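You operate a simulated robot arm through the tools that you are given. There is no shell and no other tool.

You run a simulated two-armed robot. Do the job below in one go: nothing can be reset, and whatever is moved stays where it is left.

JOB
Turn the speed down to 100, free the stop button, reset and run.
Fine: the whole run goes at the new speed; leave the metres dial.

It is judged by the outcome, as a careful person would: the job done as asked, and still so three seconds after it is handed in. It fails if anything else is knocked over, pushed out of place, dropped, spilled or broken.

ROBOT AND FRAMES
Two 7-joint arms with fingered hands on one trunk that stands fixed in place. Base frame: the origin is at the foot of the trunk, x ahead of it, y to its left, z up. Readings come in cm, rad, newtons and seconds.
The left shoulder is at [4, 14.7, 130.5], the right one opposite. With the tool pointing down near the work surface each hand reaches from about 10 to 66 cm from the base axis, measured 20 degrees to its own side. Payload 4 kg a hand.
The TCP of each hand is the grasp point between the finger pads, 2.6 cm short of the fingertips. In the tool frame z runs along the fingers and y along their closing line. The gripper opens to 14.8 cm. The gripper's body begins 7.3 cm behind the TCP. The gripper is a hand of 3 fingers: y runs from the thumb to the fingers, the wrist lies at [0, 0, -22.4] in the tool frame, and closing takes about 1.5 s.
Orientation is that of the tool frame in the base frame, as [roll, pitch, yaw] about the fixed x, y, z axes, in that order (R = Rz(yaw) Ry(pitch) Rx(roll)). With the fingers straight down and closing along the base's y, the tool's x points along the base's -x, its y along +y and its z along -z.

CONTROLS
- The arms move only by the tool send_rows. It takes "left_rows", "right_rows" or both (then of equal length, played together; a hand with none holds still); each is a list of rows, each a list of 2 entries, a list of its own where there are three numbers: the shift along the tool's x, y, z in cm, then the turn, a rotation vector about the tool's x, y, z in rad. In form: [[[tx, ty, tz], [wx, wy, wz]], ...]. A call has 1 to 20 rows; each row is the pose to reach, as a shift and turn from the pose commanded when the call began, along the tool's axes at that moment. "left_hand" and "right_hand" are, for a hand that has rows, the gripper command, from -1 (fully open) to 1 (shut), values between in proportion, set as the call begins (left out, the last holds). A row lasts 0.2 s, in which the tool goes at most 5 cm and 0.15 rad; a call with a longer step from one row to the next is refused whole, and so is a gripper value outside its range. Where a pose cannot be reached the arm comes as near as it can. A force on the tool above 40 N (or 10 N above the force at the start of the call, whichever is more), or a blocked arm, ends the call early, and 0.2 s more pass. Each finger travels about 10.8 cm/s and halts on what it meets, pressing with about 22 N; the grip force reading is that of the motor and also rises with nothing between the fingers. The clock runs only during rows and for 0.2 s after the last one: add rows that repeat a pose to give the fingers time. The reply holds the time, the measured pose of the TCP, the force on the tool along the base axes, the opening and the grip force, in the units named above and with some noise, with the torque about the TCP (base axes, N m) and any sound that the robot's microphone picked up.
- Cameras (640 x 400 px; columns grow to the right, rows downward): "scene" is now at [10.37, 5.92, 155.17]; the picture's right is [0.54, -0.84, 0.00], its down [-0.32, -0.21, -0.92] and it looks along [0.78, 0.50, -0.38] (base axes); focal length 223 px, centre (320, 200). "left" rides on the left gripper at [-6.8, -3.9, -9] in its tool frame; the picture's right is [0.50, -0.87, 0.00], its down [0.66, 0.38, -0.65] and it looks along [0.57, 0.33, 0.76] (tool axes); focal length 222 px, centre (320, 200). "right" rides on the right gripper at [6.8, -3.9, -9] in its tool frame; the picture's right is [0.50, 0.87, 0.00], its down [-0.66, 0.38, -0.65] and it looks along [-0.57, 0.33, 0.76] (tool axes); focal length 222 px, centre (320, 200). There is no depth. A picture from a camera that has moved, and an enlarged one, comes with that camera's place and axes in the base frame and with its lens. The place of the scene camera against the robot may be out by one fixed shift of up to 1.2 cm in any direction.
- capture(camera): a new picture of that camera. No time passes.
- slide_trunk(by): slides the trunk up (or, below 0, down) by that many cm; the arms and the scene camera ride with it, the base frame stays. It gives what a move gives, with no picture.
- hand_shape(shape, hand): the hand has 3 fingers and takes this shape, open, in about a second: jaw (thumb against the fingers, like two jaws); tri (thumb and two fingers); tip (a fingertip pinch); poke (one finger out to press); point (the index stretched); flat (the hand flat); cup (the hand cupped); fist (a fist). The gripper value then closes the fingers along that shape, each until it touches; the sizes above hold for jaw. It gives what a move gives, with no picture.
- pan_tilt(pan, tilt): turns the head with the scene camera to pan (to the left, within 1.501 rad either way) and tilt (down, from -0.506 to 1.204), counted from straight ahead of the robot. It gives what a move gives.
- inspect(camera, box): a new picture of the part [left, top, right, bottom] of that camera's present view, enlarged. No time passes.
- job_done(): hands the job in; it is judged then, once.

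Nothing tells you positions but the pictures and the camera data. Unless the task says otherwise, let go and move clear before handing in.

The tools are called after "Request:" as name(argument=value, ...) on one line, values as JSON. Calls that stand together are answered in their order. send_rows: Moves the arms, as the interface text tells. Its arguments: {"type":"object","properties":{"left_rows":{"type":"array"},"left_hand":{"type":"number"},"right_rows":{"type":"array"},"right_hand":{"type":"number"}},"required":[]} The other tools are called the same way: slide_trunk (by) slides the trunk up or down; hand_shape (shape, hand) gives the hand a shape; pan_tilt (pan, tilt) turns the head that bears the scene camera; capture (camera) takes a picture; inspect (camera, box) takes an enlarged picture of a part of a camera's view; job_done () hands the job in.

At the start:

```text
time_s: 0.0
left_position: [22.08, 31.08, 141.47]
left_tool_rot: [-3.14, -0.001, -3.141]
left_force: [0.3, 0.5, -0.1]
left_wrist_torque: [0.0, 0.03, 0.0]
left_gripper_width: 14.78
left_grip_force: 0.0
left_shape: jaw
right_position: [37.57, 6.86, 145.52]
right_tool_rot: [-3.141, -0.003, -3.141]
right_force: [0.1, -0.3, -0.1]
right_wrist_torque: [-0.03, 0.02, 0.0]
right_gripper_width: 14.79
right_grip_force: 0.0
right_shape: jaw
trunk travel left (down, up): [-47.5, 3.1]
head pan, tilt: [0.569, 0.393]
```

scene: 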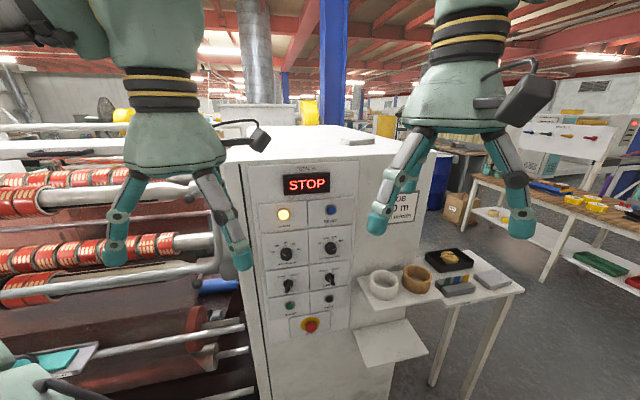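
right: 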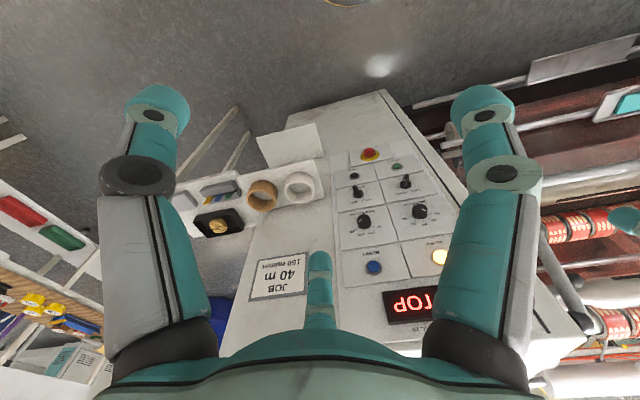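
left: 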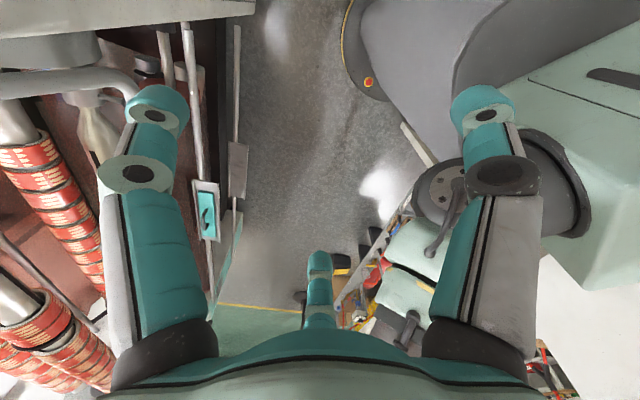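

I see a machine cabinet with a control panel: a STOP display, an amber lamp, a blue button, four dials or switches, two small buttons and a red emergency stop. I'll enlarge the panel to read the labels before moving.

Request:
inspect(camera="scene", box=[240, 160, 360, 250])

Request:
inspect(camera="scene", box=[240, 225, 360, 345])

Request:
inspect(camera="right", box=[320, 130, 460, 290])

Request:
inspect(camera="scene", box=[360, 170, 460, 240])

```text
4.44 times, centred on (300, 205) of scene
camera zoom: at [10.37, 5.92, 155.17], right [0.54, -0.84, 0.0], down [-0.32, -0.21, -0.92], along [0.78, 0.5, -0.38], focal length 990 px, centre (409, 178)
```

zoom: 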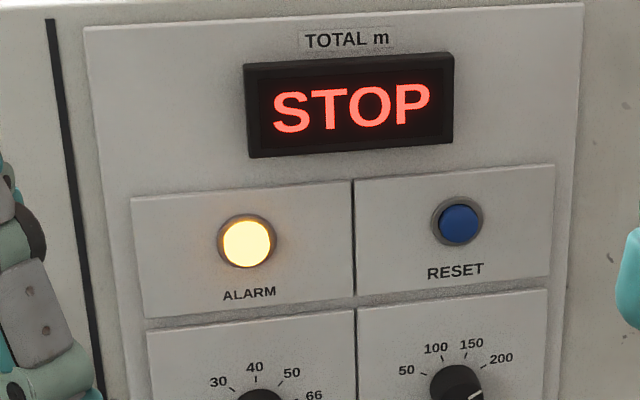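

```text
3.33 times, centred on (300, 285) of scene
camera zoom: at [10.37, 5.92, 155.17], right [0.54, -0.84, 0.0], down [-0.32, -0.21, -0.92], along [0.78, 0.5, -0.38], focal length 742 px, centre (387, -83)
```

zoom: 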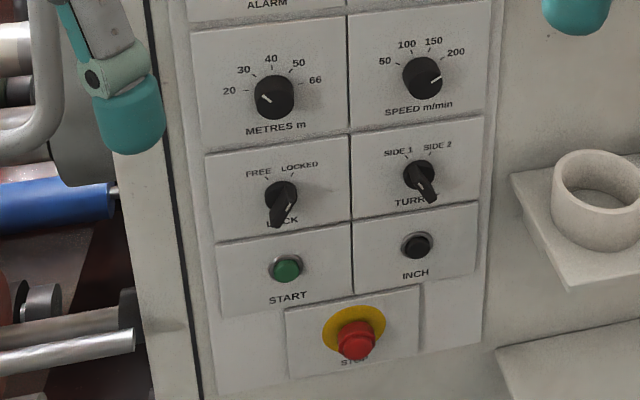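

```text
2.50 times, centred on (390, 210) of right
camera zoom: at [30.73, 2.92, 154.6], right [-0.5, 0.87, 0.0], down [0.66, 0.38, 0.65], along [0.57, 0.33, -0.76], focal length 555 px, centre (145, 175)
```

zoom: 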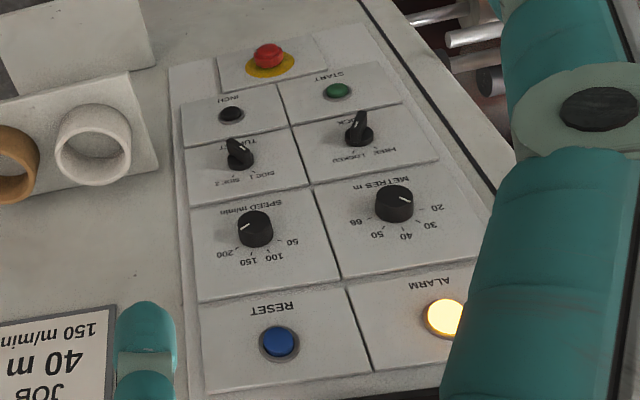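

```text
5.71 times, centred on (410, 205) of scene
camera zoom: at [10.37, 5.92, 155.17], right [0.54, -0.84, 0.0], down [-0.32, -0.21, -0.92], along [0.78, 0.5, -0.38], focal length 1273 px, centre (-194, 171)
```

zoom: 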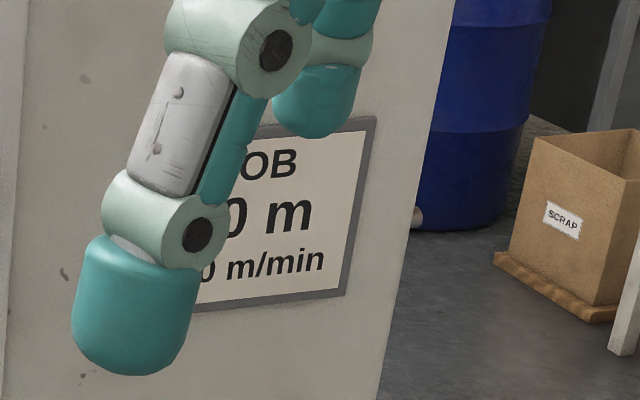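

The panel is a vertical face turned about 45° to the robot. From two-view triangulation, RESET is near (63, 36, 126) and the stop button near (55, 37, 85). Next I'll zoom in on the dial pointers, the lock and turret switches and the stop button.

Request:
inspect(camera="scene", box=[304, 222, 352, 262])

Request:
inspect(camera="scene", box=[262, 228, 310, 262])

Request:
inspect(camera="scene", box=[264, 262, 352, 300])

Request:
inspect(camera="scene", box=[264, 290, 352, 345])

Request:
inspect(camera="scene", box=[330, 230, 530, 380])

Request:
inspect(camera="right", box=[330, 190, 390, 240])

```text
10.00 times, centred on (328, 242) of scene
camera zoom: at [10.37, 5.92, 155.17], right [0.54, -0.84, 0.0], down [-0.32, -0.21, -0.92], along [0.78, 0.5, -0.38], focal length 2228 px, centre (240, -220)
```

zoom: 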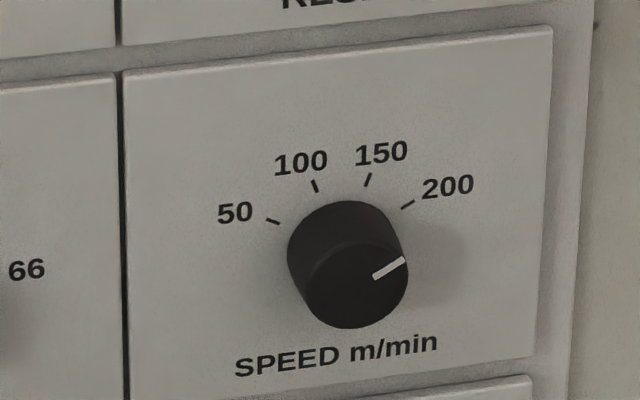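

```text
11.76 times, centred on (286, 245) of scene
camera zoom: at [10.37, 5.92, 155.17], right [0.54, -0.84, 0.0], down [-0.32, -0.21, -0.92], along [0.78, 0.5, -0.38], focal length 2621 px, centre (720, -329)
```

zoom: 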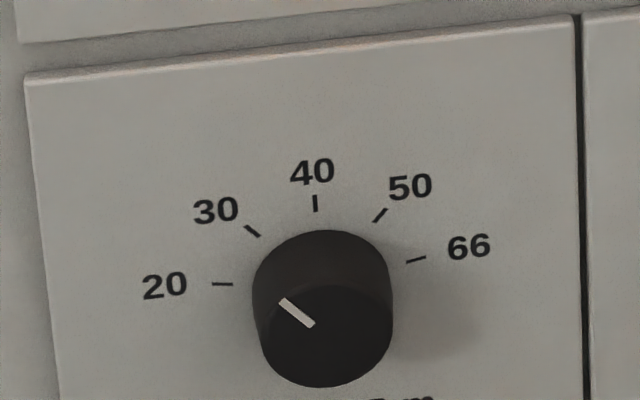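

```text
7.27 times, centred on (308, 281) of scene
camera zoom: at [10.37, 5.92, 155.17], right [0.54, -0.84, 0.0], down [-0.32, -0.21, -0.92], along [0.78, 0.5, -0.38], focal length 1620 px, centre (407, -389)
```

zoom: 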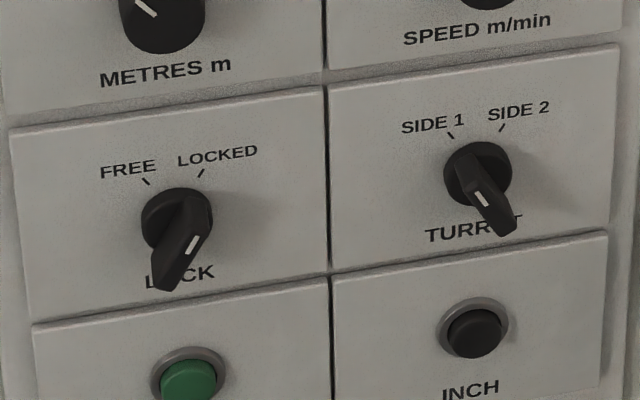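

```text
7.27 times, centred on (308, 318) of scene
camera zoom: at [10.37, 5.92, 155.17], right [0.54, -0.84, 0.0], down [-0.32, -0.21, -0.92], along [0.78, 0.5, -0.38], focal length 1620 px, centre (407, -654)
```

zoom: 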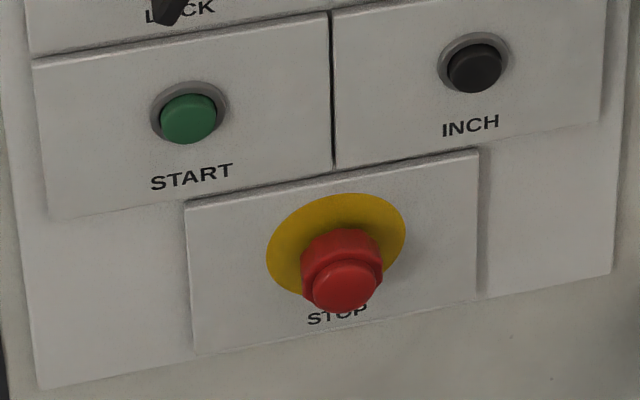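

```text
2.67 times, centred on (430, 305) of scene
camera zoom: at [10.37, 5.92, 155.17], right [0.54, -0.84, 0.0], down [-0.32, -0.21, -0.92], along [0.78, 0.5, -0.38], focal length 594 px, centre (27, -80)
```

zoom: 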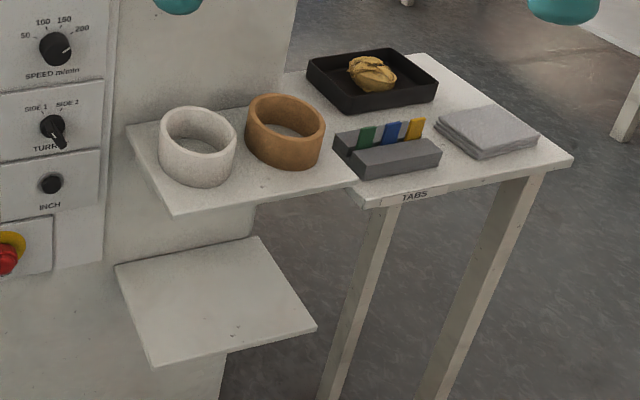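

```text
8.00 times, centred on (360, 215) of right
camera zoom: at [30.73, 2.92, 154.6], right [-0.5, 0.87, 0.0], down [0.66, 0.38, 0.65], along [0.57, 0.33, -0.76], focal length 1777 px, centre (0, 80)
```

zoom: 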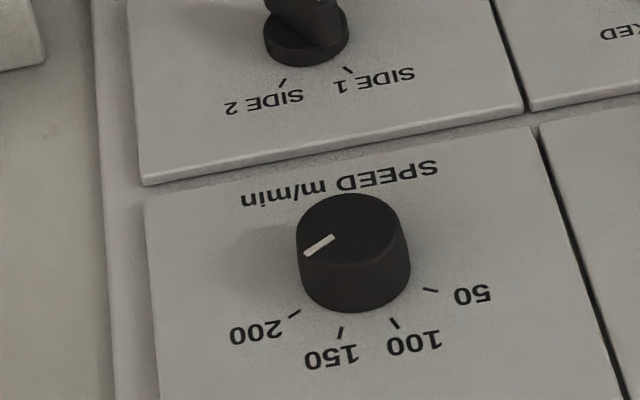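

All the controls are readable: SPEED is at 200, METRES at 30 (leave it), LOCK at LOCKED and TURRET at SIDE 1. I'll pull the right arm back and to the right so its camera keeps a view of the panel. The left hand goes to a standoff in front of the SPEED dial at about (62.5, 35.2, 112.5), pointing along the panel normal.

Request:
send_rows(right_rows=[[[0.9, -1.6, 0], [0, 0, 0]], [[1.8, -3.2, 0], [0, 0, 0]], [[2.7, -4.8, 0], [0, 0, 0]], [[3.6, -6.4, 0], [0, 0, 0]], [[4.5, -8, 0], [0, 0, 0]], [[5.4, -9.6, 0], [0, 0, 0]], [[6.3, -11.2, 0], [0, 0, 0]], [[7.2, -12.8, 0], [0, 0, 0]], [[8.1, -14.4, 0], [0, 0, 0]], [[9, -16, 0], [0, 0, 0]], [[9.9, -17.6, 0], [0, 0, 0]], [[10.8, -19.2, 0], [0, 0, 0]], [[11.7, -20.8, 0], [0, 0, 0]], [[12.5, -22, 0], [0, 0, 0]]], left_rows=[[[-1.5, 0, 0], [0, 0, 0]], [[-3, 0, 0], [0, 0, 0]], [[-4.5, 0, 0], [0, 0, 0]], [[-6, 0, 0], [0, 0, 0]], [[-7.5, 0, 0], [0, 0, 0]], [[-9, 0, 0], [-0.05, -0.123, -0.05]], [[-10.5, -0.5, 1], [-0.1, -0.247, -0.1]], [[-12, -1, 2], [-0.15, -0.37, -0.15]], [[-13.5, -1.5, 4], [-0.2, -0.494, -0.2]], [[-15, -2, 6], [-0.256, -0.618, -0.256]], [[-16.5, -2.5, 8], [-0.307, -0.741, -0.307]], [[-18, -3, 10], [-0.358, -0.865, -0.358]], [[-19.5, -3.5, 12], [-0.41, -0.988, -0.41]], [[-21, -4, 14], [-0.461, -1.111, -0.461]]])

```text
time_s: 3.0
left_position: [45.58, 29.19, 130.14]
left_tool_rot: [2.844, 1.158, -2.814]
left_force: [0.2, 0.6, -0.4]
left_wrist_torque: [-0.01, -0.01, 0.01]
left_gripper_width: 14.8
left_grip_force: 0.0
left_shape: jaw
left hand out of reach, approached as far as the arm can: row 12, 13, 14
right_position: [25.24, -15.19, 145.44]
right_tool_rot: [3.141, -0.002, 3.141]
right_force: [0.7, -0.2, 0.0]
right_wrist_torque: [-0.02, -0.04, 0.01]
right_gripper_width: 14.79
right_grip_force: 0.0
right_shape: jaw
trunk travel left (down, up): [-47.5, 3.1]
head pan, tilt: [0.569, 0.393]
```

The left hand stopped slightly short because the arm was at a limit there. I'll check the pictures before continuing.

Request:
capture(camera="scene")

Request:
capture(camera="right")

Request:
capture(camera="left")

```text
taken
camera scene: at [10.45, 5.93, 155.17], right [0.54, -0.84, 0.0], down [-0.32, -0.21, -0.92], along [0.78, 0.5, -0.38], focal length 223 px, centre (320, 200)
```

scene: 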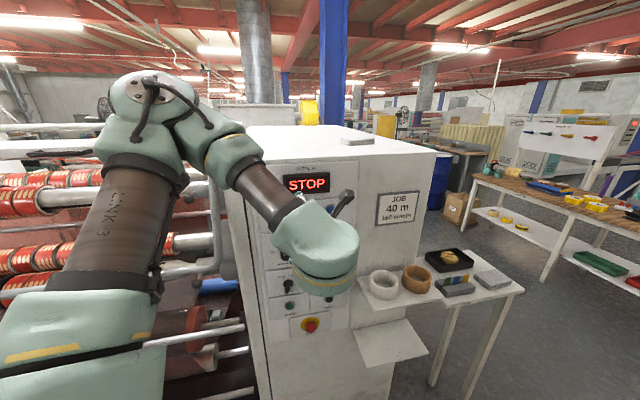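

```text
taken
camera right: at [18.33, -19.08, 154.6], right [-0.5, 0.87, 0.0], down [0.66, 0.38, 0.65], along [0.57, 0.33, -0.76], focal length 222 px, centre (320, 200)
```

right: 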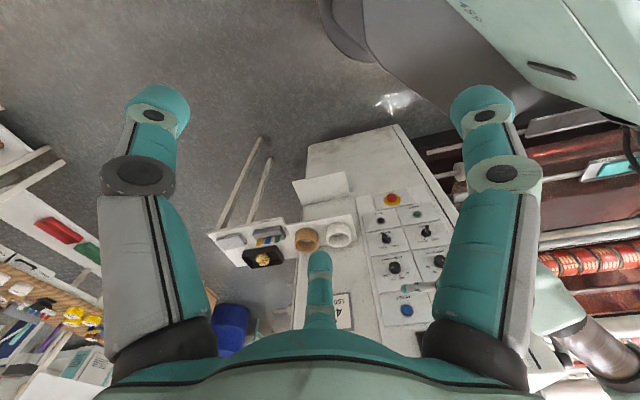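

```text
taken
camera left: at [43.98, 22.01, 139.5], right [0.3, -0.77, -0.56], down [-0.94, -0.14, -0.31], along [0.16, 0.62, -0.77], focal length 222 px, centre (320, 200)
```

left: 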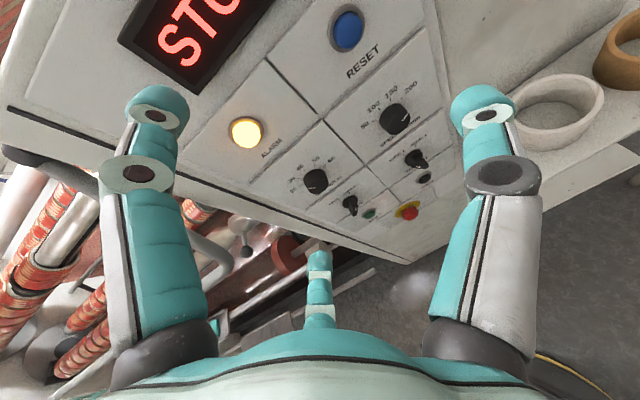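

The wrist had simply folded too close to the shoulder. Going forward and down to the standoff opens the arm again, so I'll finish the turn there and half-close the hand.

Request:
send_rows(left_rows=[[[2.2, -1.5, 1.9], [-0.026, -0.062, -0.026]], [[4.4, -3, 3.9], [-0.051, -0.124, -0.051]], [[6.6, -4.4, 5.8], [-0.077, -0.186, -0.077]], [[8.8, -5.9, 7.7], [-0.102, -0.247, -0.102]], [[11, -7.4, 9.6], [-0.128, -0.309, -0.128]], [[13.28, -8.85, 11.56], [-0.1535, -0.371, -0.1535]], [[13.28, -8.85, 11.56], [-0.1535, -0.371, -0.1535]]], left_hand=0.0)

Request:
capture(camera="left")

Request:
capture(camera="scene")

Request:
capture(camera="right")

```text
time_s: 4.6
left_position: [56.6, 36.95, 130.81]
left_tool_rot: [3.099, 1.267, -2.44]
left_force: [-27.7, -26.4, 0.7]
left_wrist_torque: [0.54, -0.6, 1.0]
left_gripper_width: 6.92
left_grip_force: 0.1
left_shape: jaw
left hand out of reach, approached as far as the arm can: row 1, 2, 3, 4, 5, 6, 7
right_position: [24.34, -15.94, 145.61]
right_tool_rot: [3.137, 0.002, 3.139]
right_force: [-1.1, -0.4, -0.6]
right_wrist_torque: [0.05, -0.01, 0.01]
right_gripper_width: 14.79
right_grip_force: 0.2
right_shape: jaw
trunk travel left (down, up): [-47.5, 3.1]
head pan, tilt: [0.569, 0.393]
```

```text
taken
camera left: at [54.65, 29.78, 139.92], right [0.47, -0.74, -0.49], down [-0.86, -0.27, -0.42], along [0.18, 0.62, -0.76], focal length 222 px, centre (320, 200)
```

left: 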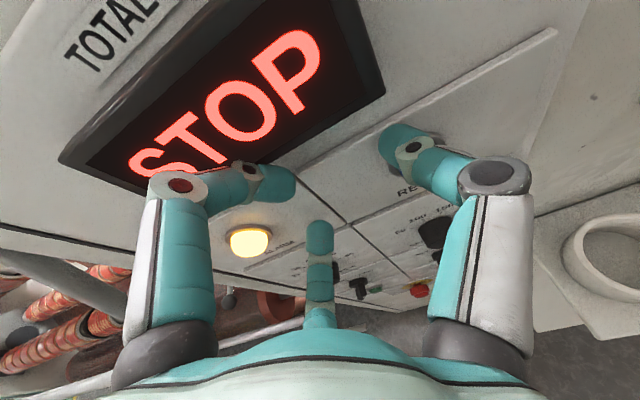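

```text
taken
camera scene: at [9.56, 5.16, 155.23], right [0.54, -0.84, 0.0], down [-0.32, -0.2, -0.93], along [0.78, 0.5, -0.38], focal length 223 px, centre (320, 200)
```

scene: 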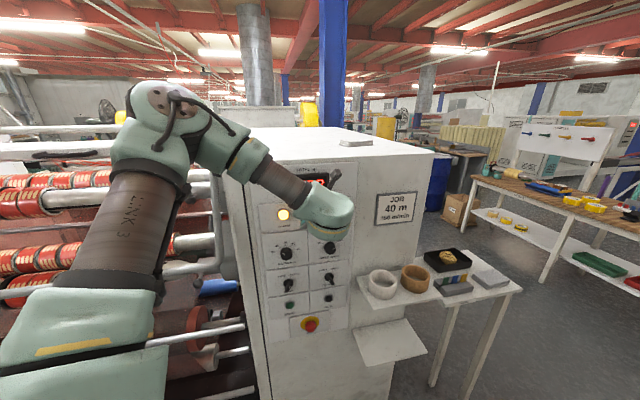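

```text
taken
camera right: at [17.43, -19.83, 154.59], right [-0.5, 0.87, 0.0], down [0.65, 0.37, 0.66], along [0.57, 0.33, -0.75], focal length 222 px, centre (320, 200)
```

right: 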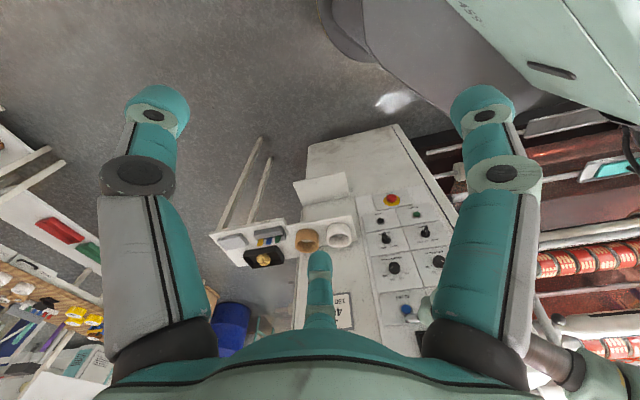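

The left arm's solution slid along its joint limit and pushed its fingers onto the panel near the display at about 38 N. I'll back it straight off along its own axis, and I plan to do the work with the right arm, whose natural direction matches the panel normal.

Request:
send_rows(left_rows=[[[0, 0, -2], [0, 0, 0]], [[0, 0, -4], [0, 0, 0]], [[0, 0, -6], [0, 0, 0]]])

Request:
capture(camera="left")

Request:
capture(camera="scene")

```text
time_s: 5.4
left_position: [52.85, 34.14, 132.77]
left_tool_rot: [3.109, 1.259, -2.422]
left_force: [-0.9, -1.0, 0.5]
left_wrist_torque: [0.02, -0.01, 0.0]
left_gripper_width: 7.39
left_grip_force: 0.1
left_shape: jaw
left hand out of reach, approached as far as the arm can: row 3
right_position: [24.79, -15.6, 145.54]
right_tool_rot: [3.139, 0.001, 3.141]
right_force: [-0.2, -0.4, -0.3]
right_wrist_torque: [0.0, 0.0, 0.01]
right_gripper_width: 14.77
right_grip_force: 0.1
right_shape: jaw
trunk travel left (down, up): [-47.5, 3.1]
head pan, tilt: [0.569, 0.393]
```

```text
taken
camera left: at [51.09, 26.98, 141.94], right [0.47, -0.74, -0.48], down [-0.86, -0.28, -0.42], along [0.17, 0.62, -0.77], focal length 222 px, centre (320, 200)
```

left: 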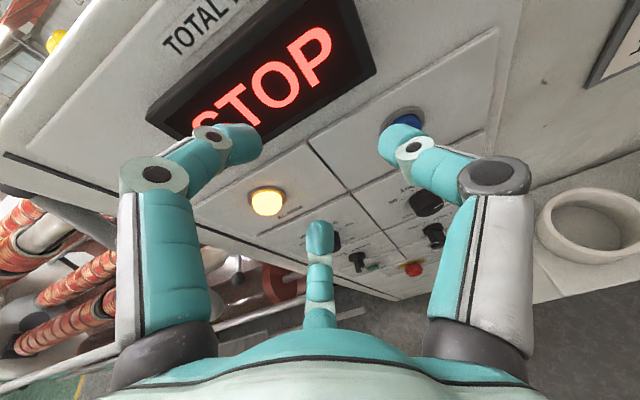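

```text
taken
camera scene: at [10.16, 5.58, 155.2], right [0.54, -0.84, 0.0], down [-0.32, -0.2, -0.93], along [0.78, 0.5, -0.38], focal length 223 px, centre (320, 200)
```

scene: 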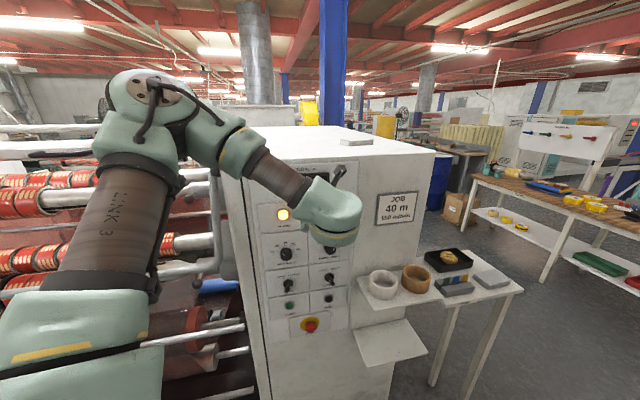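

The left hand is off the panel. I'll swing it back to a fingers-down parking pose well behind the panel.

Request:
send_rows(left_rows=[[[0.08, 1.2, -1.6], [0.04, 0.1, 0.053]], [[0.16, 2.35, -3.1], [0.08, 0.199, 0.107]], [[0.24, 3.5, -4.7], [0.12, 0.298, 0.16]], [[0.31, 4.7, -6.3], [0.16, 0.397, 0.213]], [[0.39, 5.9, -7.8], [0.2, 0.497, 0.267]], [[0.47, 7.05, -9.4], [0.24, 0.596, 0.32]], [[0.55, 8.2, -11], [0.28, 0.695, 0.373]], [[0.63, 9.4, -12.5], [0.32, 0.795, 0.427]], [[0.7, 10.6, -14.1], [0.36, 0.894, 0.48]], [[0.78, 11.75, -15.7], [0.4, 0.993, 0.533]], [[0.86, 12.9, -17.2], [0.44, 1.093, 0.587]], [[0.94, 14.1, -18.8], [0.48, 1.192, 0.64]]])

Request:
capture(camera="scene")

```text
time_s: 8.0
left_position: [30.32, 32.49, 137.43]
left_tool_rot: [3.14, 0.001, 3.14]
left_force: [-0.1, 0.9, -0.3]
left_wrist_torque: [-0.01, 0.0, 0.0]
left_gripper_width: 7.39
left_grip_force: 0.0
left_shape: jaw
right_position: [25.07, -15.17, 145.5]
right_tool_rot: [3.14, -0.002, 3.141]
right_force: [0.6, -0.1, 0.0]
right_wrist_torque: [0.01, 0.03, 0.02]
right_gripper_width: 14.78
right_grip_force: 0.0
right_shape: jaw
trunk travel left (down, up): [-47.5, 3.1]
head pan, tilt: [0.569, 0.393]
```

```text
taken
camera scene: at [10.35, 5.92, 155.17], right [0.54, -0.84, 0.0], down [-0.32, -0.21, -0.92], along [0.78, 0.5, -0.38], focal length 223 px, centre (320, 200)
```

scene: 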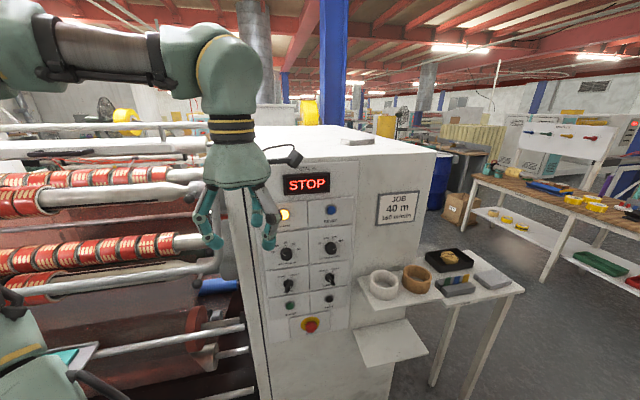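

The left hand is parked with nothing disturbed. I'll lower the trunk 25 cm so the panel is near shoulder height and the wrists bend less, then look again.

Request:
slide_trunk(by=-25)

Request:
capture(camera="scene")

Request:
capture(camera="right")

```text
time_s: 10.6
left_position: [30.25, 32.35, 112.37]
left_tool_rot: [3.14, 0.001, 3.141]
left_force: [-0.2, -0.4, 0.5]
left_wrist_torque: [-0.02, -0.05, 0.04]
left_gripper_width: 7.36
left_grip_force: 0.0
left_shape: jaw
right_position: [25.11, -15.13, 120.53]
right_tool_rot: [3.141, -0.004, -3.141]
right_force: [0.1, -0.5, 0.4]
right_wrist_torque: [0.01, -0.01, 0.06]
right_gripper_width: 14.8
right_grip_force: 0.1
right_shape: jaw
trunk travel left (down, up): [-22.5, 28.1]
head pan, tilt: [0.569, 0.393]
```

```text
taken
camera scene: at [10.36, 5.91, 130.18], right [0.54, -0.84, 0.0], down [-0.32, -0.21, -0.92], along [0.78, 0.5, -0.38], focal length 223 px, centre (320, 200)
```

scene: 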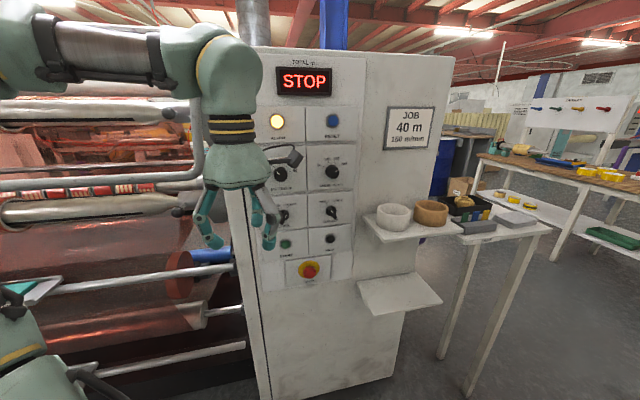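

```text
taken
camera right: at [18.23, -19.08, 129.62], right [-0.5, 0.87, 0.0], down [0.66, 0.38, 0.65], along [0.57, 0.33, -0.76], focal length 222 px, centre (320, 200)
```

right: 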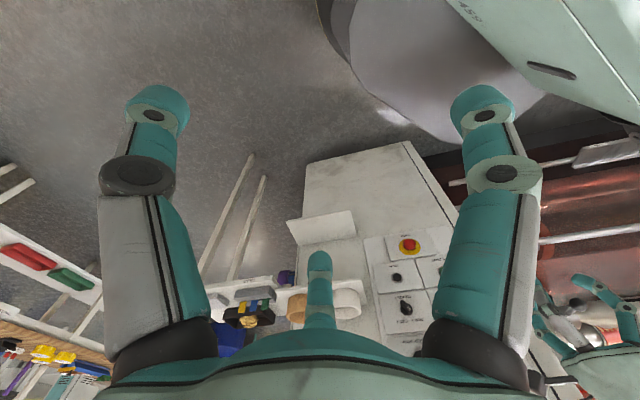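

The panel view is better from here. I'll shift the left hand further out of the way while the right hand swings to a standoff around (50, 23, 113), pointing at the panel.

Request:
send_rows(left_rows=[[[0.6, 0.6, -0.3], [0, 0, 0]], [[1.2, 1.2, -0.6], [0, 0, 0]], [[1.8, 1.8, -0.9], [0, 0, 0]], [[2.4, 2.4, -1.2], [0, 0, 0]], [[3, 3, -1.5], [0, 0, 0]], [[3.6, 3.6, -1.8], [0, 0, 0]], [[4.2, 4.2, -2.1], [0, 0, 0]], [[4.8, 4.8, -2.4], [0, 0, 0]], [[5.4, 5.4, -2.7], [0, 0, 0]], [[6, 6, -3], [0, 0, 0]], [[6.6, 6.6, -3.3], [0, 0, 0]], [[7.2, 7.2, -3.6], [0, 0, 0]], [[7.8, 7.8, -3.9], [0, 0, 0]], [[8, 8, -4], [0, 0, 0]]], right_rows=[[[-1.8, 2.7, 0.5], [-0.044, -0.106, -0.044]], [[-3.6, 5.4, 1.1], [-0.088, -0.212, -0.088]], [[-5.3, 8.1, 1.6], [-0.132, -0.318, -0.132]], [[-7.1, 10.8, 2.1], [-0.175, -0.423, -0.175]], [[-8.9, 13.5, 2.7], [-0.219, -0.529, -0.219]], [[-10.7, 16.2, 3.2], [-0.263, -0.635, -0.263]], [[-12.4, 18.9, 3.7], [-0.307, -0.741, -0.307]], [[-14.2, 21.6, 4.3], [-0.351, -0.847, -0.351]], [[-16, 24.3, 4.8], [-0.395, -0.953, -0.395]], [[-17.8, 27, 5.4], [-0.439, -1.059, -0.439]], [[-19.6, 29.7, 5.9], [-0.482, -1.164, -0.482]], [[-21.3, 32.4, 6.4], [-0.526, -1.27, -0.526]], [[-23.1, 35.1, 7], [-0.57, -1.376, -0.57]], [[-24.9, 37.8, 7.5], [-0.614, -1.482, -0.614]]], right_hand=0.0)

Request:
capture(camera="scene")

Request:
capture(camera="right")

```text
time_s: 13.6
left_position: [22.45, 40.42, 116.35]
left_tool_rot: [-3.141, 0.002, -3.141]
left_force: [-0.4, 0.7, -0.5]
left_wrist_torque: [0.02, -0.01, -0.01]
left_gripper_width: 7.39
left_grip_force: 0.0
left_shape: jaw
right_position: [52.14, 23.05, 121.18]
right_tool_rot: [3.033, 1.492, -2.468]
right_force: [-0.5, 0.2, -0.4]
right_wrist_torque: [0.0, 0.03, 0.04]
right_gripper_width: 7.45
right_grip_force: 0.0
right_shape: jaw
right hand out of reach, approached as far as the arm can: row 12, 13, 14
trunk travel left (down, up): [-22.5, 28.1]
head pan, tilt: [0.569, 0.393]
```

```text
taken
camera scene: at [10.45, 6.01, 130.16], right [0.54, -0.84, 0.0], down [-0.32, -0.21, -0.92], along [0.78, 0.5, -0.38], focal length 223 px, centre (320, 200)
```

scene: 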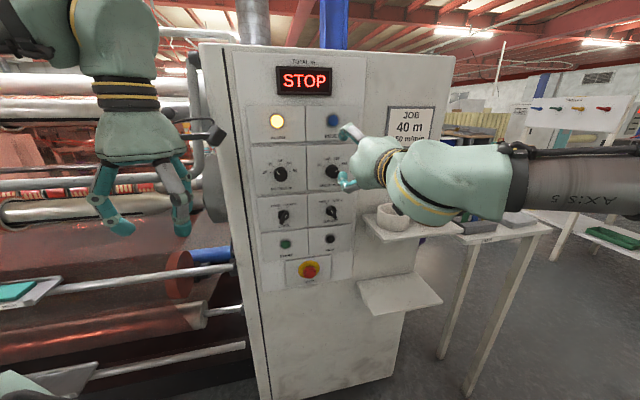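

```text
taken
camera right: at [47.84, 13.5, 115.1], right [-0.64, 0.59, -0.49], down [-0.69, -0.16, 0.71], along [0.34, 0.79, 0.51], focal length 222 px, centre (320, 200)
```

right: 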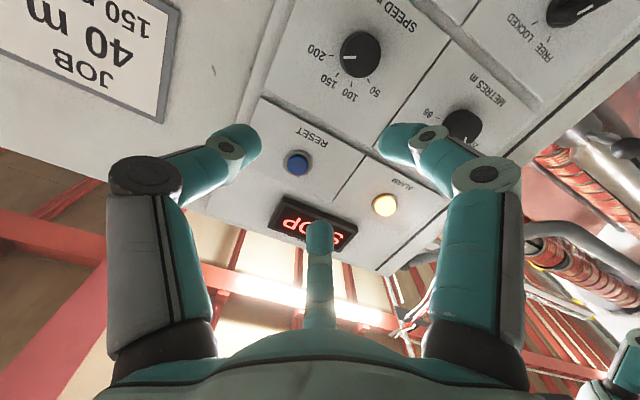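

The right arm reaches much better: its orientation is almost exactly right, with the hand at (52, 23, 121). I'll ease it diagonally forward and down toward the SPEED dial, stopping well short of the knob.

Request:
send_rows(right_rows=[[[1.1, 0.4, 2.2], [0, -0.02, 0]], [[2.2, 0.7, 4.4], [0, -0.04, 0]], [[3.3, 1.1, 6.5], [0, -0.06, 0]], [[4.34, 1.47, 8.7], [0, -0.078, 0]]])

Request:
capture(camera="scene")

Request:
capture(camera="right")

```text
time_s: 14.6
left_position: [22.43, 40.37, 116.29]
left_tool_rot: [-3.142, 0.002, -3.142]
left_force: [0.2, -0.1, 0.3]
left_wrist_torque: [-0.01, 0.01, -0.01]
left_gripper_width: 7.4
left_grip_force: 0.0
left_shape: jaw
right_position: [58.63, 31.07, 119.79]
right_tool_rot: [2.868, 1.533, -2.63]
right_force: [-0.3, 0.7, 0.9]
right_wrist_torque: [-0.01, 0.01, -0.02]
right_gripper_width: 7.44
right_grip_force: 0.0
right_shape: jaw
right hand out of reach, approached as far as the arm can: row 1, 2, 3, 4
trunk travel left (down, up): [-22.5, 28.1]
head pan, tilt: [0.569, 0.393]
```

```text
taken
camera scene: at [10.44, 6.04, 130.16], right [0.54, -0.84, 0.0], down [-0.32, -0.21, -0.92], along [0.78, 0.5, -0.38], focal length 223 px, centre (320, 200)
```

scene: 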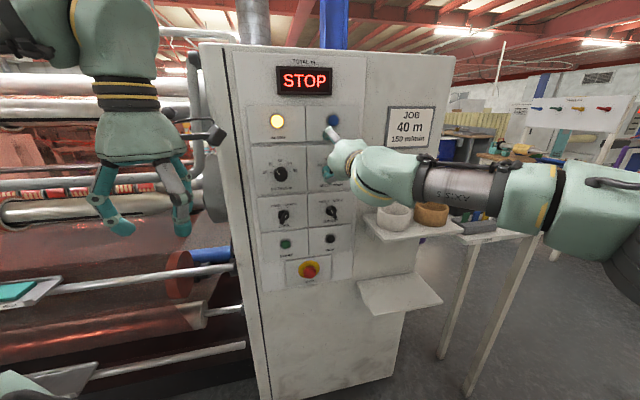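

```text
taken
camera right: at [54.7, 21.79, 113.38], right [-0.63, 0.6, -0.49], down [-0.71, -0.18, 0.68], along [0.32, 0.78, 0.54], focal length 222 px, centre (320, 200)
```

right: 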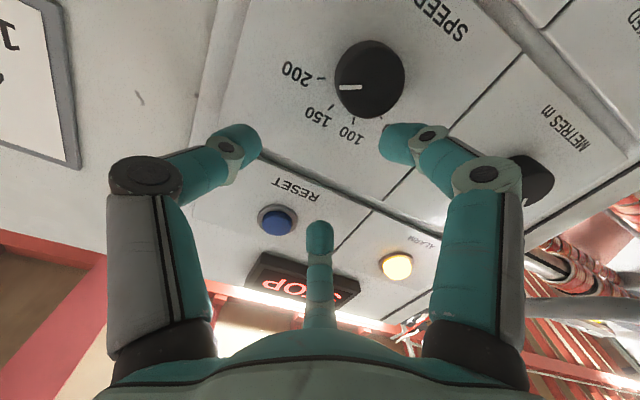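

The arm holds the right orientation but is limited in height here. I'll send small probing moves, each returning to centre, to learn which directions are free.

Request:
send_rows(right_rows=[[[0, 0, 0], [0, 0, 0]], [[1.5, 0, 0], [0, 0, 0]], [[0, 0, 0], [0, 0, 0]], [[-1.5, 0, 0], [0, 0, 0]], [[0, 0, 0], [0, 0, 0]], [[0, 1.5, 0], [0, 0, 0]], [[0, 0, 0], [0, 0, 0]], [[0, -1.5, 0], [0, 0, 0]], [[0, 0, -1.5], [0, 0, 0]], [[0, 0, 0], [0, 0, 0]], [[0, 0, 0], [0.12, 0, 0]], [[0, 0, 0], [0, 0, 0]], [[0, 0, 0], [-0.12, 0, 0]], [[0, 0, 0], [0, 0, 0]], [[0, 0, 0], [0, 0.12, 0]], [[0, 0, 0], [0, 0, 0]], [[0, 0, 0], [0, 0, 0.12]], [[0, 0, 0], [0, 0, 0]], [[0, 0, 0], [0, 0, -0.12]], [[0, 0, 0], [0, 0, 0]]])

```text
time_s: 18.8
left_position: [22.43, 40.34, 116.35]
left_tool_rot: [3.14, 0.0, -3.141]
left_force: [0.7, -0.3, 0.1]
left_wrist_torque: [0.0, -0.01, 0.03]
left_gripper_width: 7.4
left_grip_force: 0.0
left_shape: jaw
right_position: [59.23, 31.33, 120.94]
right_tool_rot: [2.401, 1.554, -3.099]
right_force: [-0.2, -0.1, 0.1]
right_wrist_torque: [0.0, 0.0, 0.02]
right_gripper_width: 7.42
right_grip_force: 0.0
right_shape: jaw
right hand out of reach, approached as far as the arm can: row 2, 3, 5, 6, 7, 8, 9, 10, 11, 12, 14, 16, 17, 18, 19, 20
trunk travel left (down, up): [-22.5, 28.1]
head pan, tilt: [0.569, 0.393]
```

The limit is in the wrist bend: yawing the hand left, pitching it down or moving up are all free. I'll back off, yaw the hand left, drop down and yaw back, to see whether the elbow settles into a better posture.

Request:
send_rows(right_rows=[[[-1, 0, -1], [-0.12, 0, 0]], [[-1, 0, -2], [-0.24, 0, 0]], [[-1, 0, -3], [-0.36, 0, 0]], [[-1, 0, -4], [-0.48, 0, 0]], [[1, 0, -4], [-0.48, 0, 0]], [[3, 0, -4], [-0.48, 0, 0]], [[5, 0, -4], [-0.48, 0, 0]], [[7, 0, -4], [-0.48, 0, 0]], [[9, 0, -4], [-0.48, 0, 0]], [[9, 0, -4], [-0.36, 0, 0]], [[9, 0, -4], [-0.24, 0, 0]], [[9, 0, -4], [-0.12, 0, 0]], [[9, 0, -4], [0, 0, 0]]])

Request:
capture(camera="scene")

```text
time_s: 21.6
left_position: [22.46, 40.38, 116.34]
left_tool_rot: [3.141, 0.002, -3.141]
left_force: [-0.4, -0.6, -0.8]
left_wrist_torque: [-0.01, -0.02, -0.01]
left_gripper_width: 7.38
left_grip_force: 0.0
left_shape: jaw
right_position: [56.25, 28.61, 111.93]
right_tool_rot: [1.519, 1.56, 2.542]
right_force: [0.3, 0.6, -0.2]
right_wrist_torque: [-0.01, 0.0, -0.02]
right_gripper_width: 7.43
right_grip_force: 0.1
right_shape: jaw
right hand out of reach, approached as far as the arm can: row 12, 13
trunk travel left (down, up): [-22.5, 28.1]
head pan, tilt: [0.569, 0.393]
```

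```text
taken
camera scene: at [10.35, 5.95, 130.18], right [0.54, -0.84, 0.0], down [-0.32, -0.21, -0.92], along [0.78, 0.5, -0.38], focal length 223 px, centre (320, 200)
```

scene: 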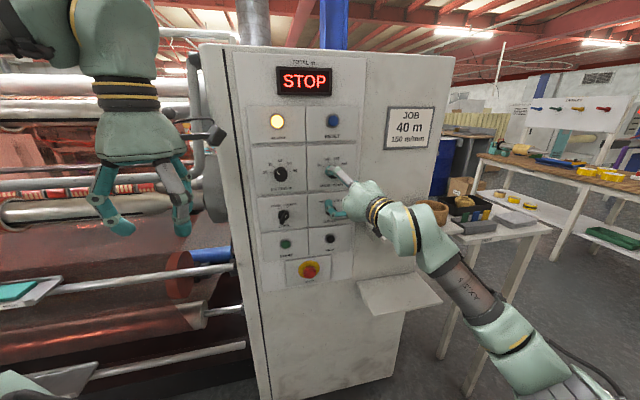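

The elbow has dropped, so the forearm now comes from the lower right and the hand is at dial height with about 13° of yaw left to remove. I'll repeat the trick a bit deeper to straighten it.

Request:
send_rows(right_rows=[[[1, 0, -1], [-0.12, 0, 0]], [[3, 0, -2], [-0.2, 0, 0]], [[5, 0, -2], [-0.2, 0, 0]], [[7, 0, -2], [-0.2, 0, 0]], [[9, 0, -2], [-0.1, 0, 0]], [[10, 0, -2], [0, 0, 0]], [[10, 0, -2], [0.1, 0, 0]], [[10, 0, -2], [0.2, 0, 0]], [[10, 0, -2], [0.237, 0, 0]], [[8, 0, -2], [0.237, 0, 0]], [[6, 0, -2], [0.237, 0, 0]], [[4, 0, -2], [0.237, 0, 0]], [[2, 0, -2], [0.237, 0, 0]], [[0, 0, -2], [0.237, 0, 0]]])

Request:
capture(camera="scene")

Request:
capture(camera="right")

```text
time_s: 24.1
left_position: [21.96, 40.07, 116.64]
left_tool_rot: [3.138, 0.005, -3.141]
left_force: [0.2, 0.2, -0.4]
left_wrist_torque: [0.02, 0.01, 0.02]
left_gripper_width: 7.38
left_grip_force: 0.1
left_shape: jaw
right_position: [65.35, 23.51, 100.14]
right_tool_rot: [2.379, 1.567, -3.05]
right_force: [-35.7, -22.9, 2.8]
right_wrist_torque: [-0.56, 0.78, -1.43]
right_gripper_width: 7.4
right_grip_force: 0.2
right_shape: jaw
right hand out of reach, approached as far as the arm can: row 6, 7, 8, 9, 10, 11, 12
trunk travel left (down, up): [-22.5, 28.1]
head pan, tilt: [0.569, 0.393]
stopped in row 12 (right hand): the force on the tool passed its limit at 115 N (the readings are from after the stop); the commanded pose is now the measured one
```

```text
taken
camera scene: at [9.89, 5.51, 130.22], right [0.54, -0.84, 0.0], down [-0.32, -0.2, -0.93], along [0.78, 0.5, -0.38], focal length 223 px, centre (320, 200)
```

scene: 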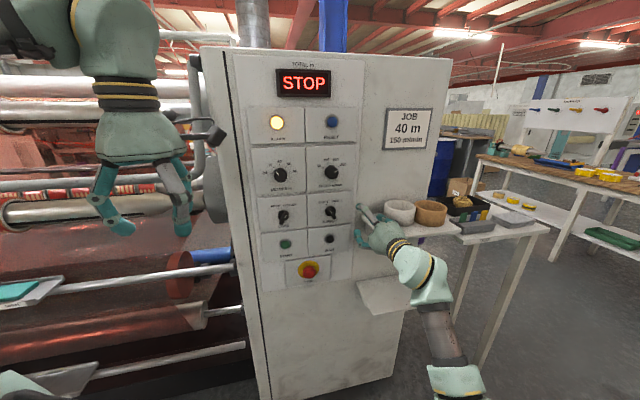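

```text
taken
camera right: at [62.22, 14.2, 93.48], right [-0.65, 0.57, -0.5], down [-0.71, -0.24, 0.66], along [0.25, 0.79, 0.57], focal length 222 px, centre (320, 200)
```

right: 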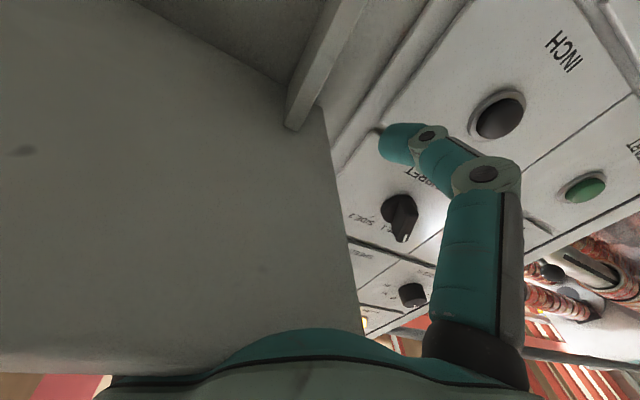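

The hand slid forward to the left edge of the ring shelf and met a force there, so it must come off gently. First I'll look closely at what it is touching.

Request:
inspect(camera="scene", box=[340, 180, 460, 255])

Request:
capture(camera="left")

```text
5.33 times, centred on (400, 218) of scene
camera zoom: at [9.89, 5.51, 130.22], right [0.54, -0.84, 0.0], down [-0.32, -0.2, -0.93], along [0.78, 0.5, -0.38], focal length 1188 px, centre (-107, 107)
```

zoom: 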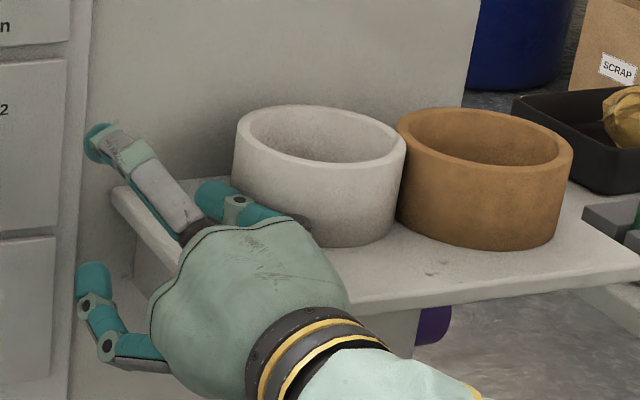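

```text
taken
camera left: at [28.87, 36.24, 125.68], right [-0.5, -0.87, -0.01], down [-0.66, 0.38, 0.65], along [-0.56, 0.33, -0.76], focal length 222 px, centre (320, 200)
```

left: 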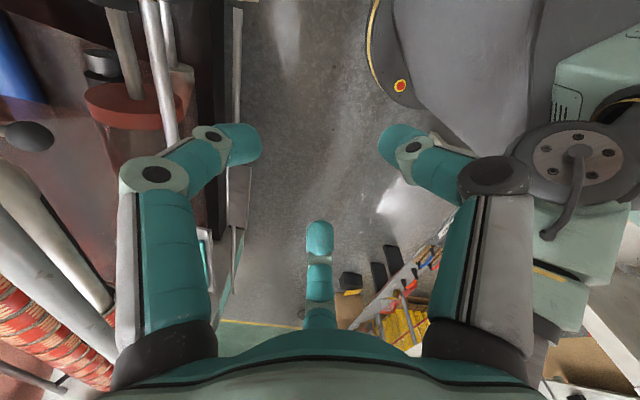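

My fingers pushed the white ring about 2 cm toward the brown one; both are still standing on the shelf. I'll withdraw left and back so I don't drag it, and put it back where it was later.

Request:
send_rows(right_rows=[[[0, 0.8, -0.5], [0, 0, 0]], [[-0.3, 1.5, -1.5], [-0.03, 0, 0]], [[-0.5, 2, -3], [-0.06, 0, 0]], [[-0.5, 2, -5], [-0.1, 0, 0]], [[-0.5, 2, -7], [-0.15, 0, 0]], [[-0.5, 2, -9], [-0.2, 0, 0]], [[-0.5, 2, -11], [-0.2, 0, 0]]])

Request:
capture(camera="scene")

Request:
capture(camera="right")

```text
time_s: 25.7
left_position: [22.48, 40.3, 116.35]
left_tool_rot: [-3.142, 0.001, -3.141]
left_force: [0.5, -0.6, 0.7]
left_wrist_torque: [-0.05, 0.01, -0.02]
left_gripper_width: 7.38
left_grip_force: 0.1
left_shape: jaw
right_position: [56.98, 16.9, 100.47]
right_tool_rot: [2.468, 1.564, -2.759]
right_force: [-0.4, 0.6, 0.2]
right_wrist_torque: [0.02, -0.01, 0.03]
right_gripper_width: 7.39
right_grip_force: 0.1
right_shape: jaw
right hand out of reach, approached as far as the arm can: row 1
trunk travel left (down, up): [-22.5, 28.1]
head pan, tilt: [0.569, 0.393]
```

```text
taken
camera scene: at [10.34, 5.9, 130.18], right [0.54, -0.84, 0.0], down [-0.32, -0.21, -0.92], along [0.78, 0.5, -0.38], focal length 223 px, centre (320, 200)
```

scene: 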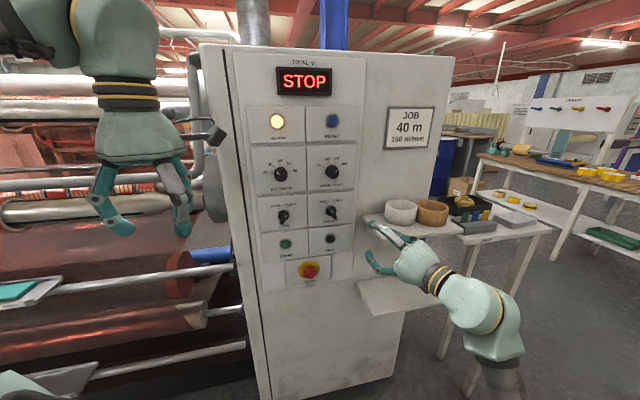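

```text
taken
camera right: at [55.7, 7.16, 93.88], right [-0.76, 0.43, -0.5], down [-0.65, -0.38, 0.66], along [0.09, 0.82, 0.56], focal length 222 px, centre (320, 200)
```

right: 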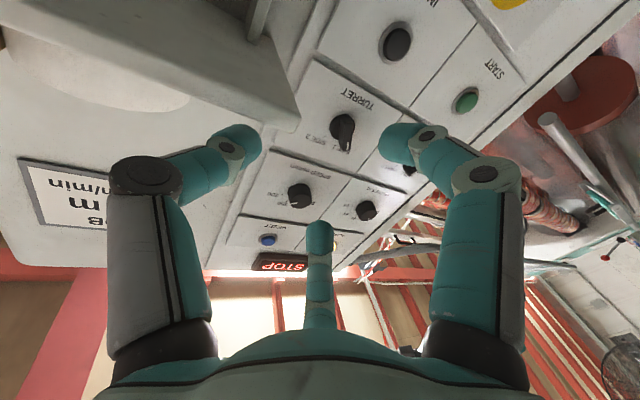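

The hand is clear of the shelf, and the white ring now touches the brown one, to be put back later. With the elbow low, a higher shoulder should straighten the wrist, so I'll raise the trunk and re-approach from above.

Request:
slide_trunk(by=25)

Request:
inspect(camera="scene", box=[330, 230, 530, 380])

Request:
capture(camera="scene")

```text
time_s: 28.3
left_position: [22.36, 40.36, 141.41]
left_tool_rot: [-3.141, 0.003, -3.141]
left_force: [0.5, 0.1, 0.0]
left_wrist_torque: [-0.02, -0.03, 0.01]
left_gripper_width: 7.4
left_grip_force: 0.1
left_shape: jaw
right_position: [57.02, 17.09, 125.47]
right_tool_rot: [2.448, 1.562, -2.781]
right_force: [-0.3, 0.3, 0.4]
right_wrist_torque: [0.01, 0.02, 0.0]
right_gripper_width: 7.4
right_grip_force: 0.0
right_shape: jaw
trunk travel left (down, up): [-47.5, 3.1]
head pan, tilt: [0.569, 0.393]
```

```text
2.67 times, centred on (430, 305) of scene
camera zoom: at [10.37, 5.93, 155.18], right [0.54, -0.84, 0.0], down [-0.32, -0.21, -0.92], along [0.78, 0.5, -0.38], focal length 594 px, centre (27, -80)
```

zoom: 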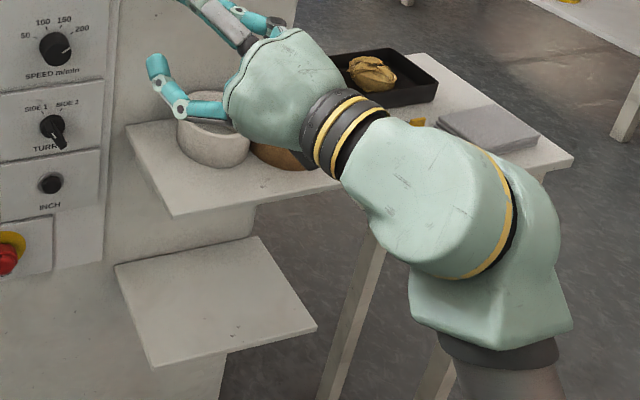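

```text
taken
camera scene: at [10.37, 5.93, 155.18], right [0.54, -0.84, 0.0], down [-0.32, -0.21, -0.92], along [0.78, 0.5, -0.38], focal length 223 px, centre (320, 200)
```

scene: 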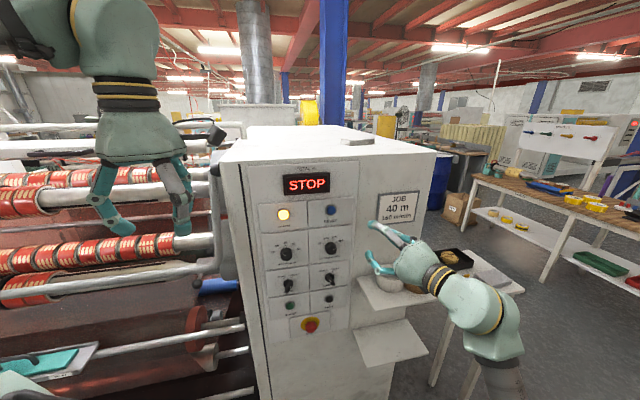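

I'll bring the right hand left, in front of the panel's middle and downward in small stages, staying about 10 cm off the panel face, and check reach at each stage.

Request:
send_rows(right_rows=[[[2, 3, 0], [0, 0, 0]], [[5, 6, 0], [0, 0, 0]], [[8, 9, 0.5], [0, 0, 0]], [[11.5, 11, 1], [0, 0, 0]], [[15, 12, 1.5], [0, 0, 0]], [[18.5, 13, 2], [0, 0, 0]], [[22, 13.5, 2.5], [0, 0, 0]], [[25, 14, 3], [0, 0, 0]]])

Request:
capture(camera="scene")

```text
time_s: 29.4
left_position: [22.31, 40.44, 141.43]
left_tool_rot: [3.14, 0.0, 3.14]
left_force: [-0.3, 0.4, -1.3]
left_wrist_torque: [-0.02, -0.03, -0.02]
left_gripper_width: 7.4
left_grip_force: 0.0
left_shape: jaw
right_position: [52.22, 20.56, 118.06]
right_tool_rot: [-1.436, 1.378, -0.428]
right_force: [0.5, -1.5, 0.8]
right_wrist_torque: [0.0, 0.0, 0.0]
right_gripper_width: 7.38
right_grip_force: 0.1
right_shape: jaw
trunk travel left (down, up): [-47.5, 3.1]
head pan, tilt: [0.569, 0.393]
stopped in row 5 (right hand): the arm was blocked; the commanded pose is now the measured one
```

```text
taken
camera scene: at [10.41, 5.94, 155.17], right [0.54, -0.84, 0.0], down [-0.32, -0.21, -0.92], along [0.78, 0.5, -0.38], focal length 223 px, centre (320, 200)
```

scene: 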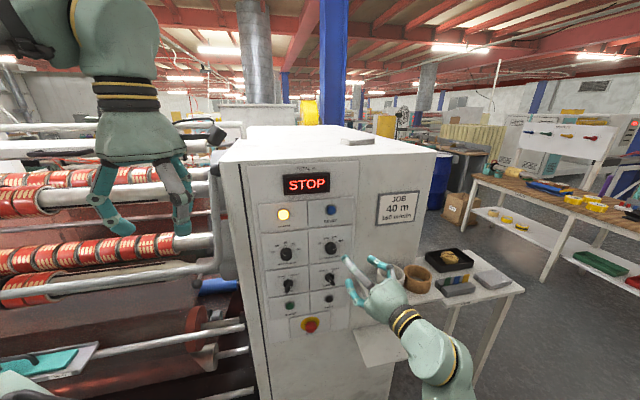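

The arm reports being blocked with no force on the hand, so something along the elbow is the cause. I'll turn the head down and right to see the elbow.

Request:
pan_tilt(pan=0.0, tilt=0.8)

Request:
capture(camera="scene")

```text
time_s: 30.4
left_position: [22.44, 40.41, 141.37]
left_tool_rot: [-3.141, 0.002, 3.14]
left_force: [-0.4, -0.3, 0.9]
left_wrist_torque: [-0.02, 0.03, 0.02]
left_gripper_width: 7.4
left_grip_force: 0.0
left_shape: jaw
right_position: [52.23, 20.59, 118.04]
right_tool_rot: [-1.436, 1.378, -0.425]
right_force: [-0.6, -0.1, 0.2]
right_wrist_torque: [0.05, 0.0, 0.01]
right_gripper_width: 7.38
right_grip_force: 0.0
right_shape: jaw
trunk travel left (down, up): [-47.5, 3.1]
head pan, tilt: [0.0, 0.799]
```

```text
taken
camera scene: at [10.62, 0.94, 151.6], right [0.0, -1.0, 0.0], down [-0.72, 0.0, -0.7], along [0.7, 0.0, -0.72], focal length 223 px, centre (320, 200)
```

scene: 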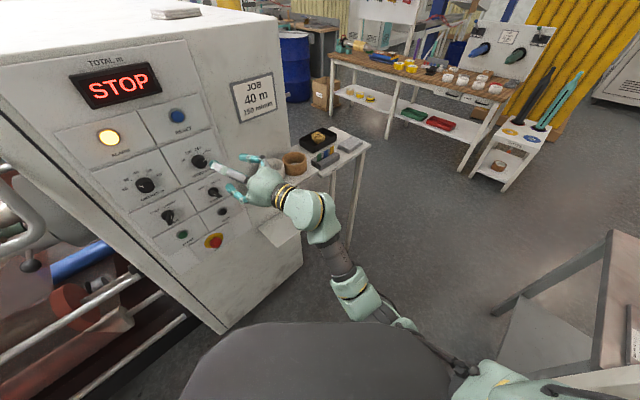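

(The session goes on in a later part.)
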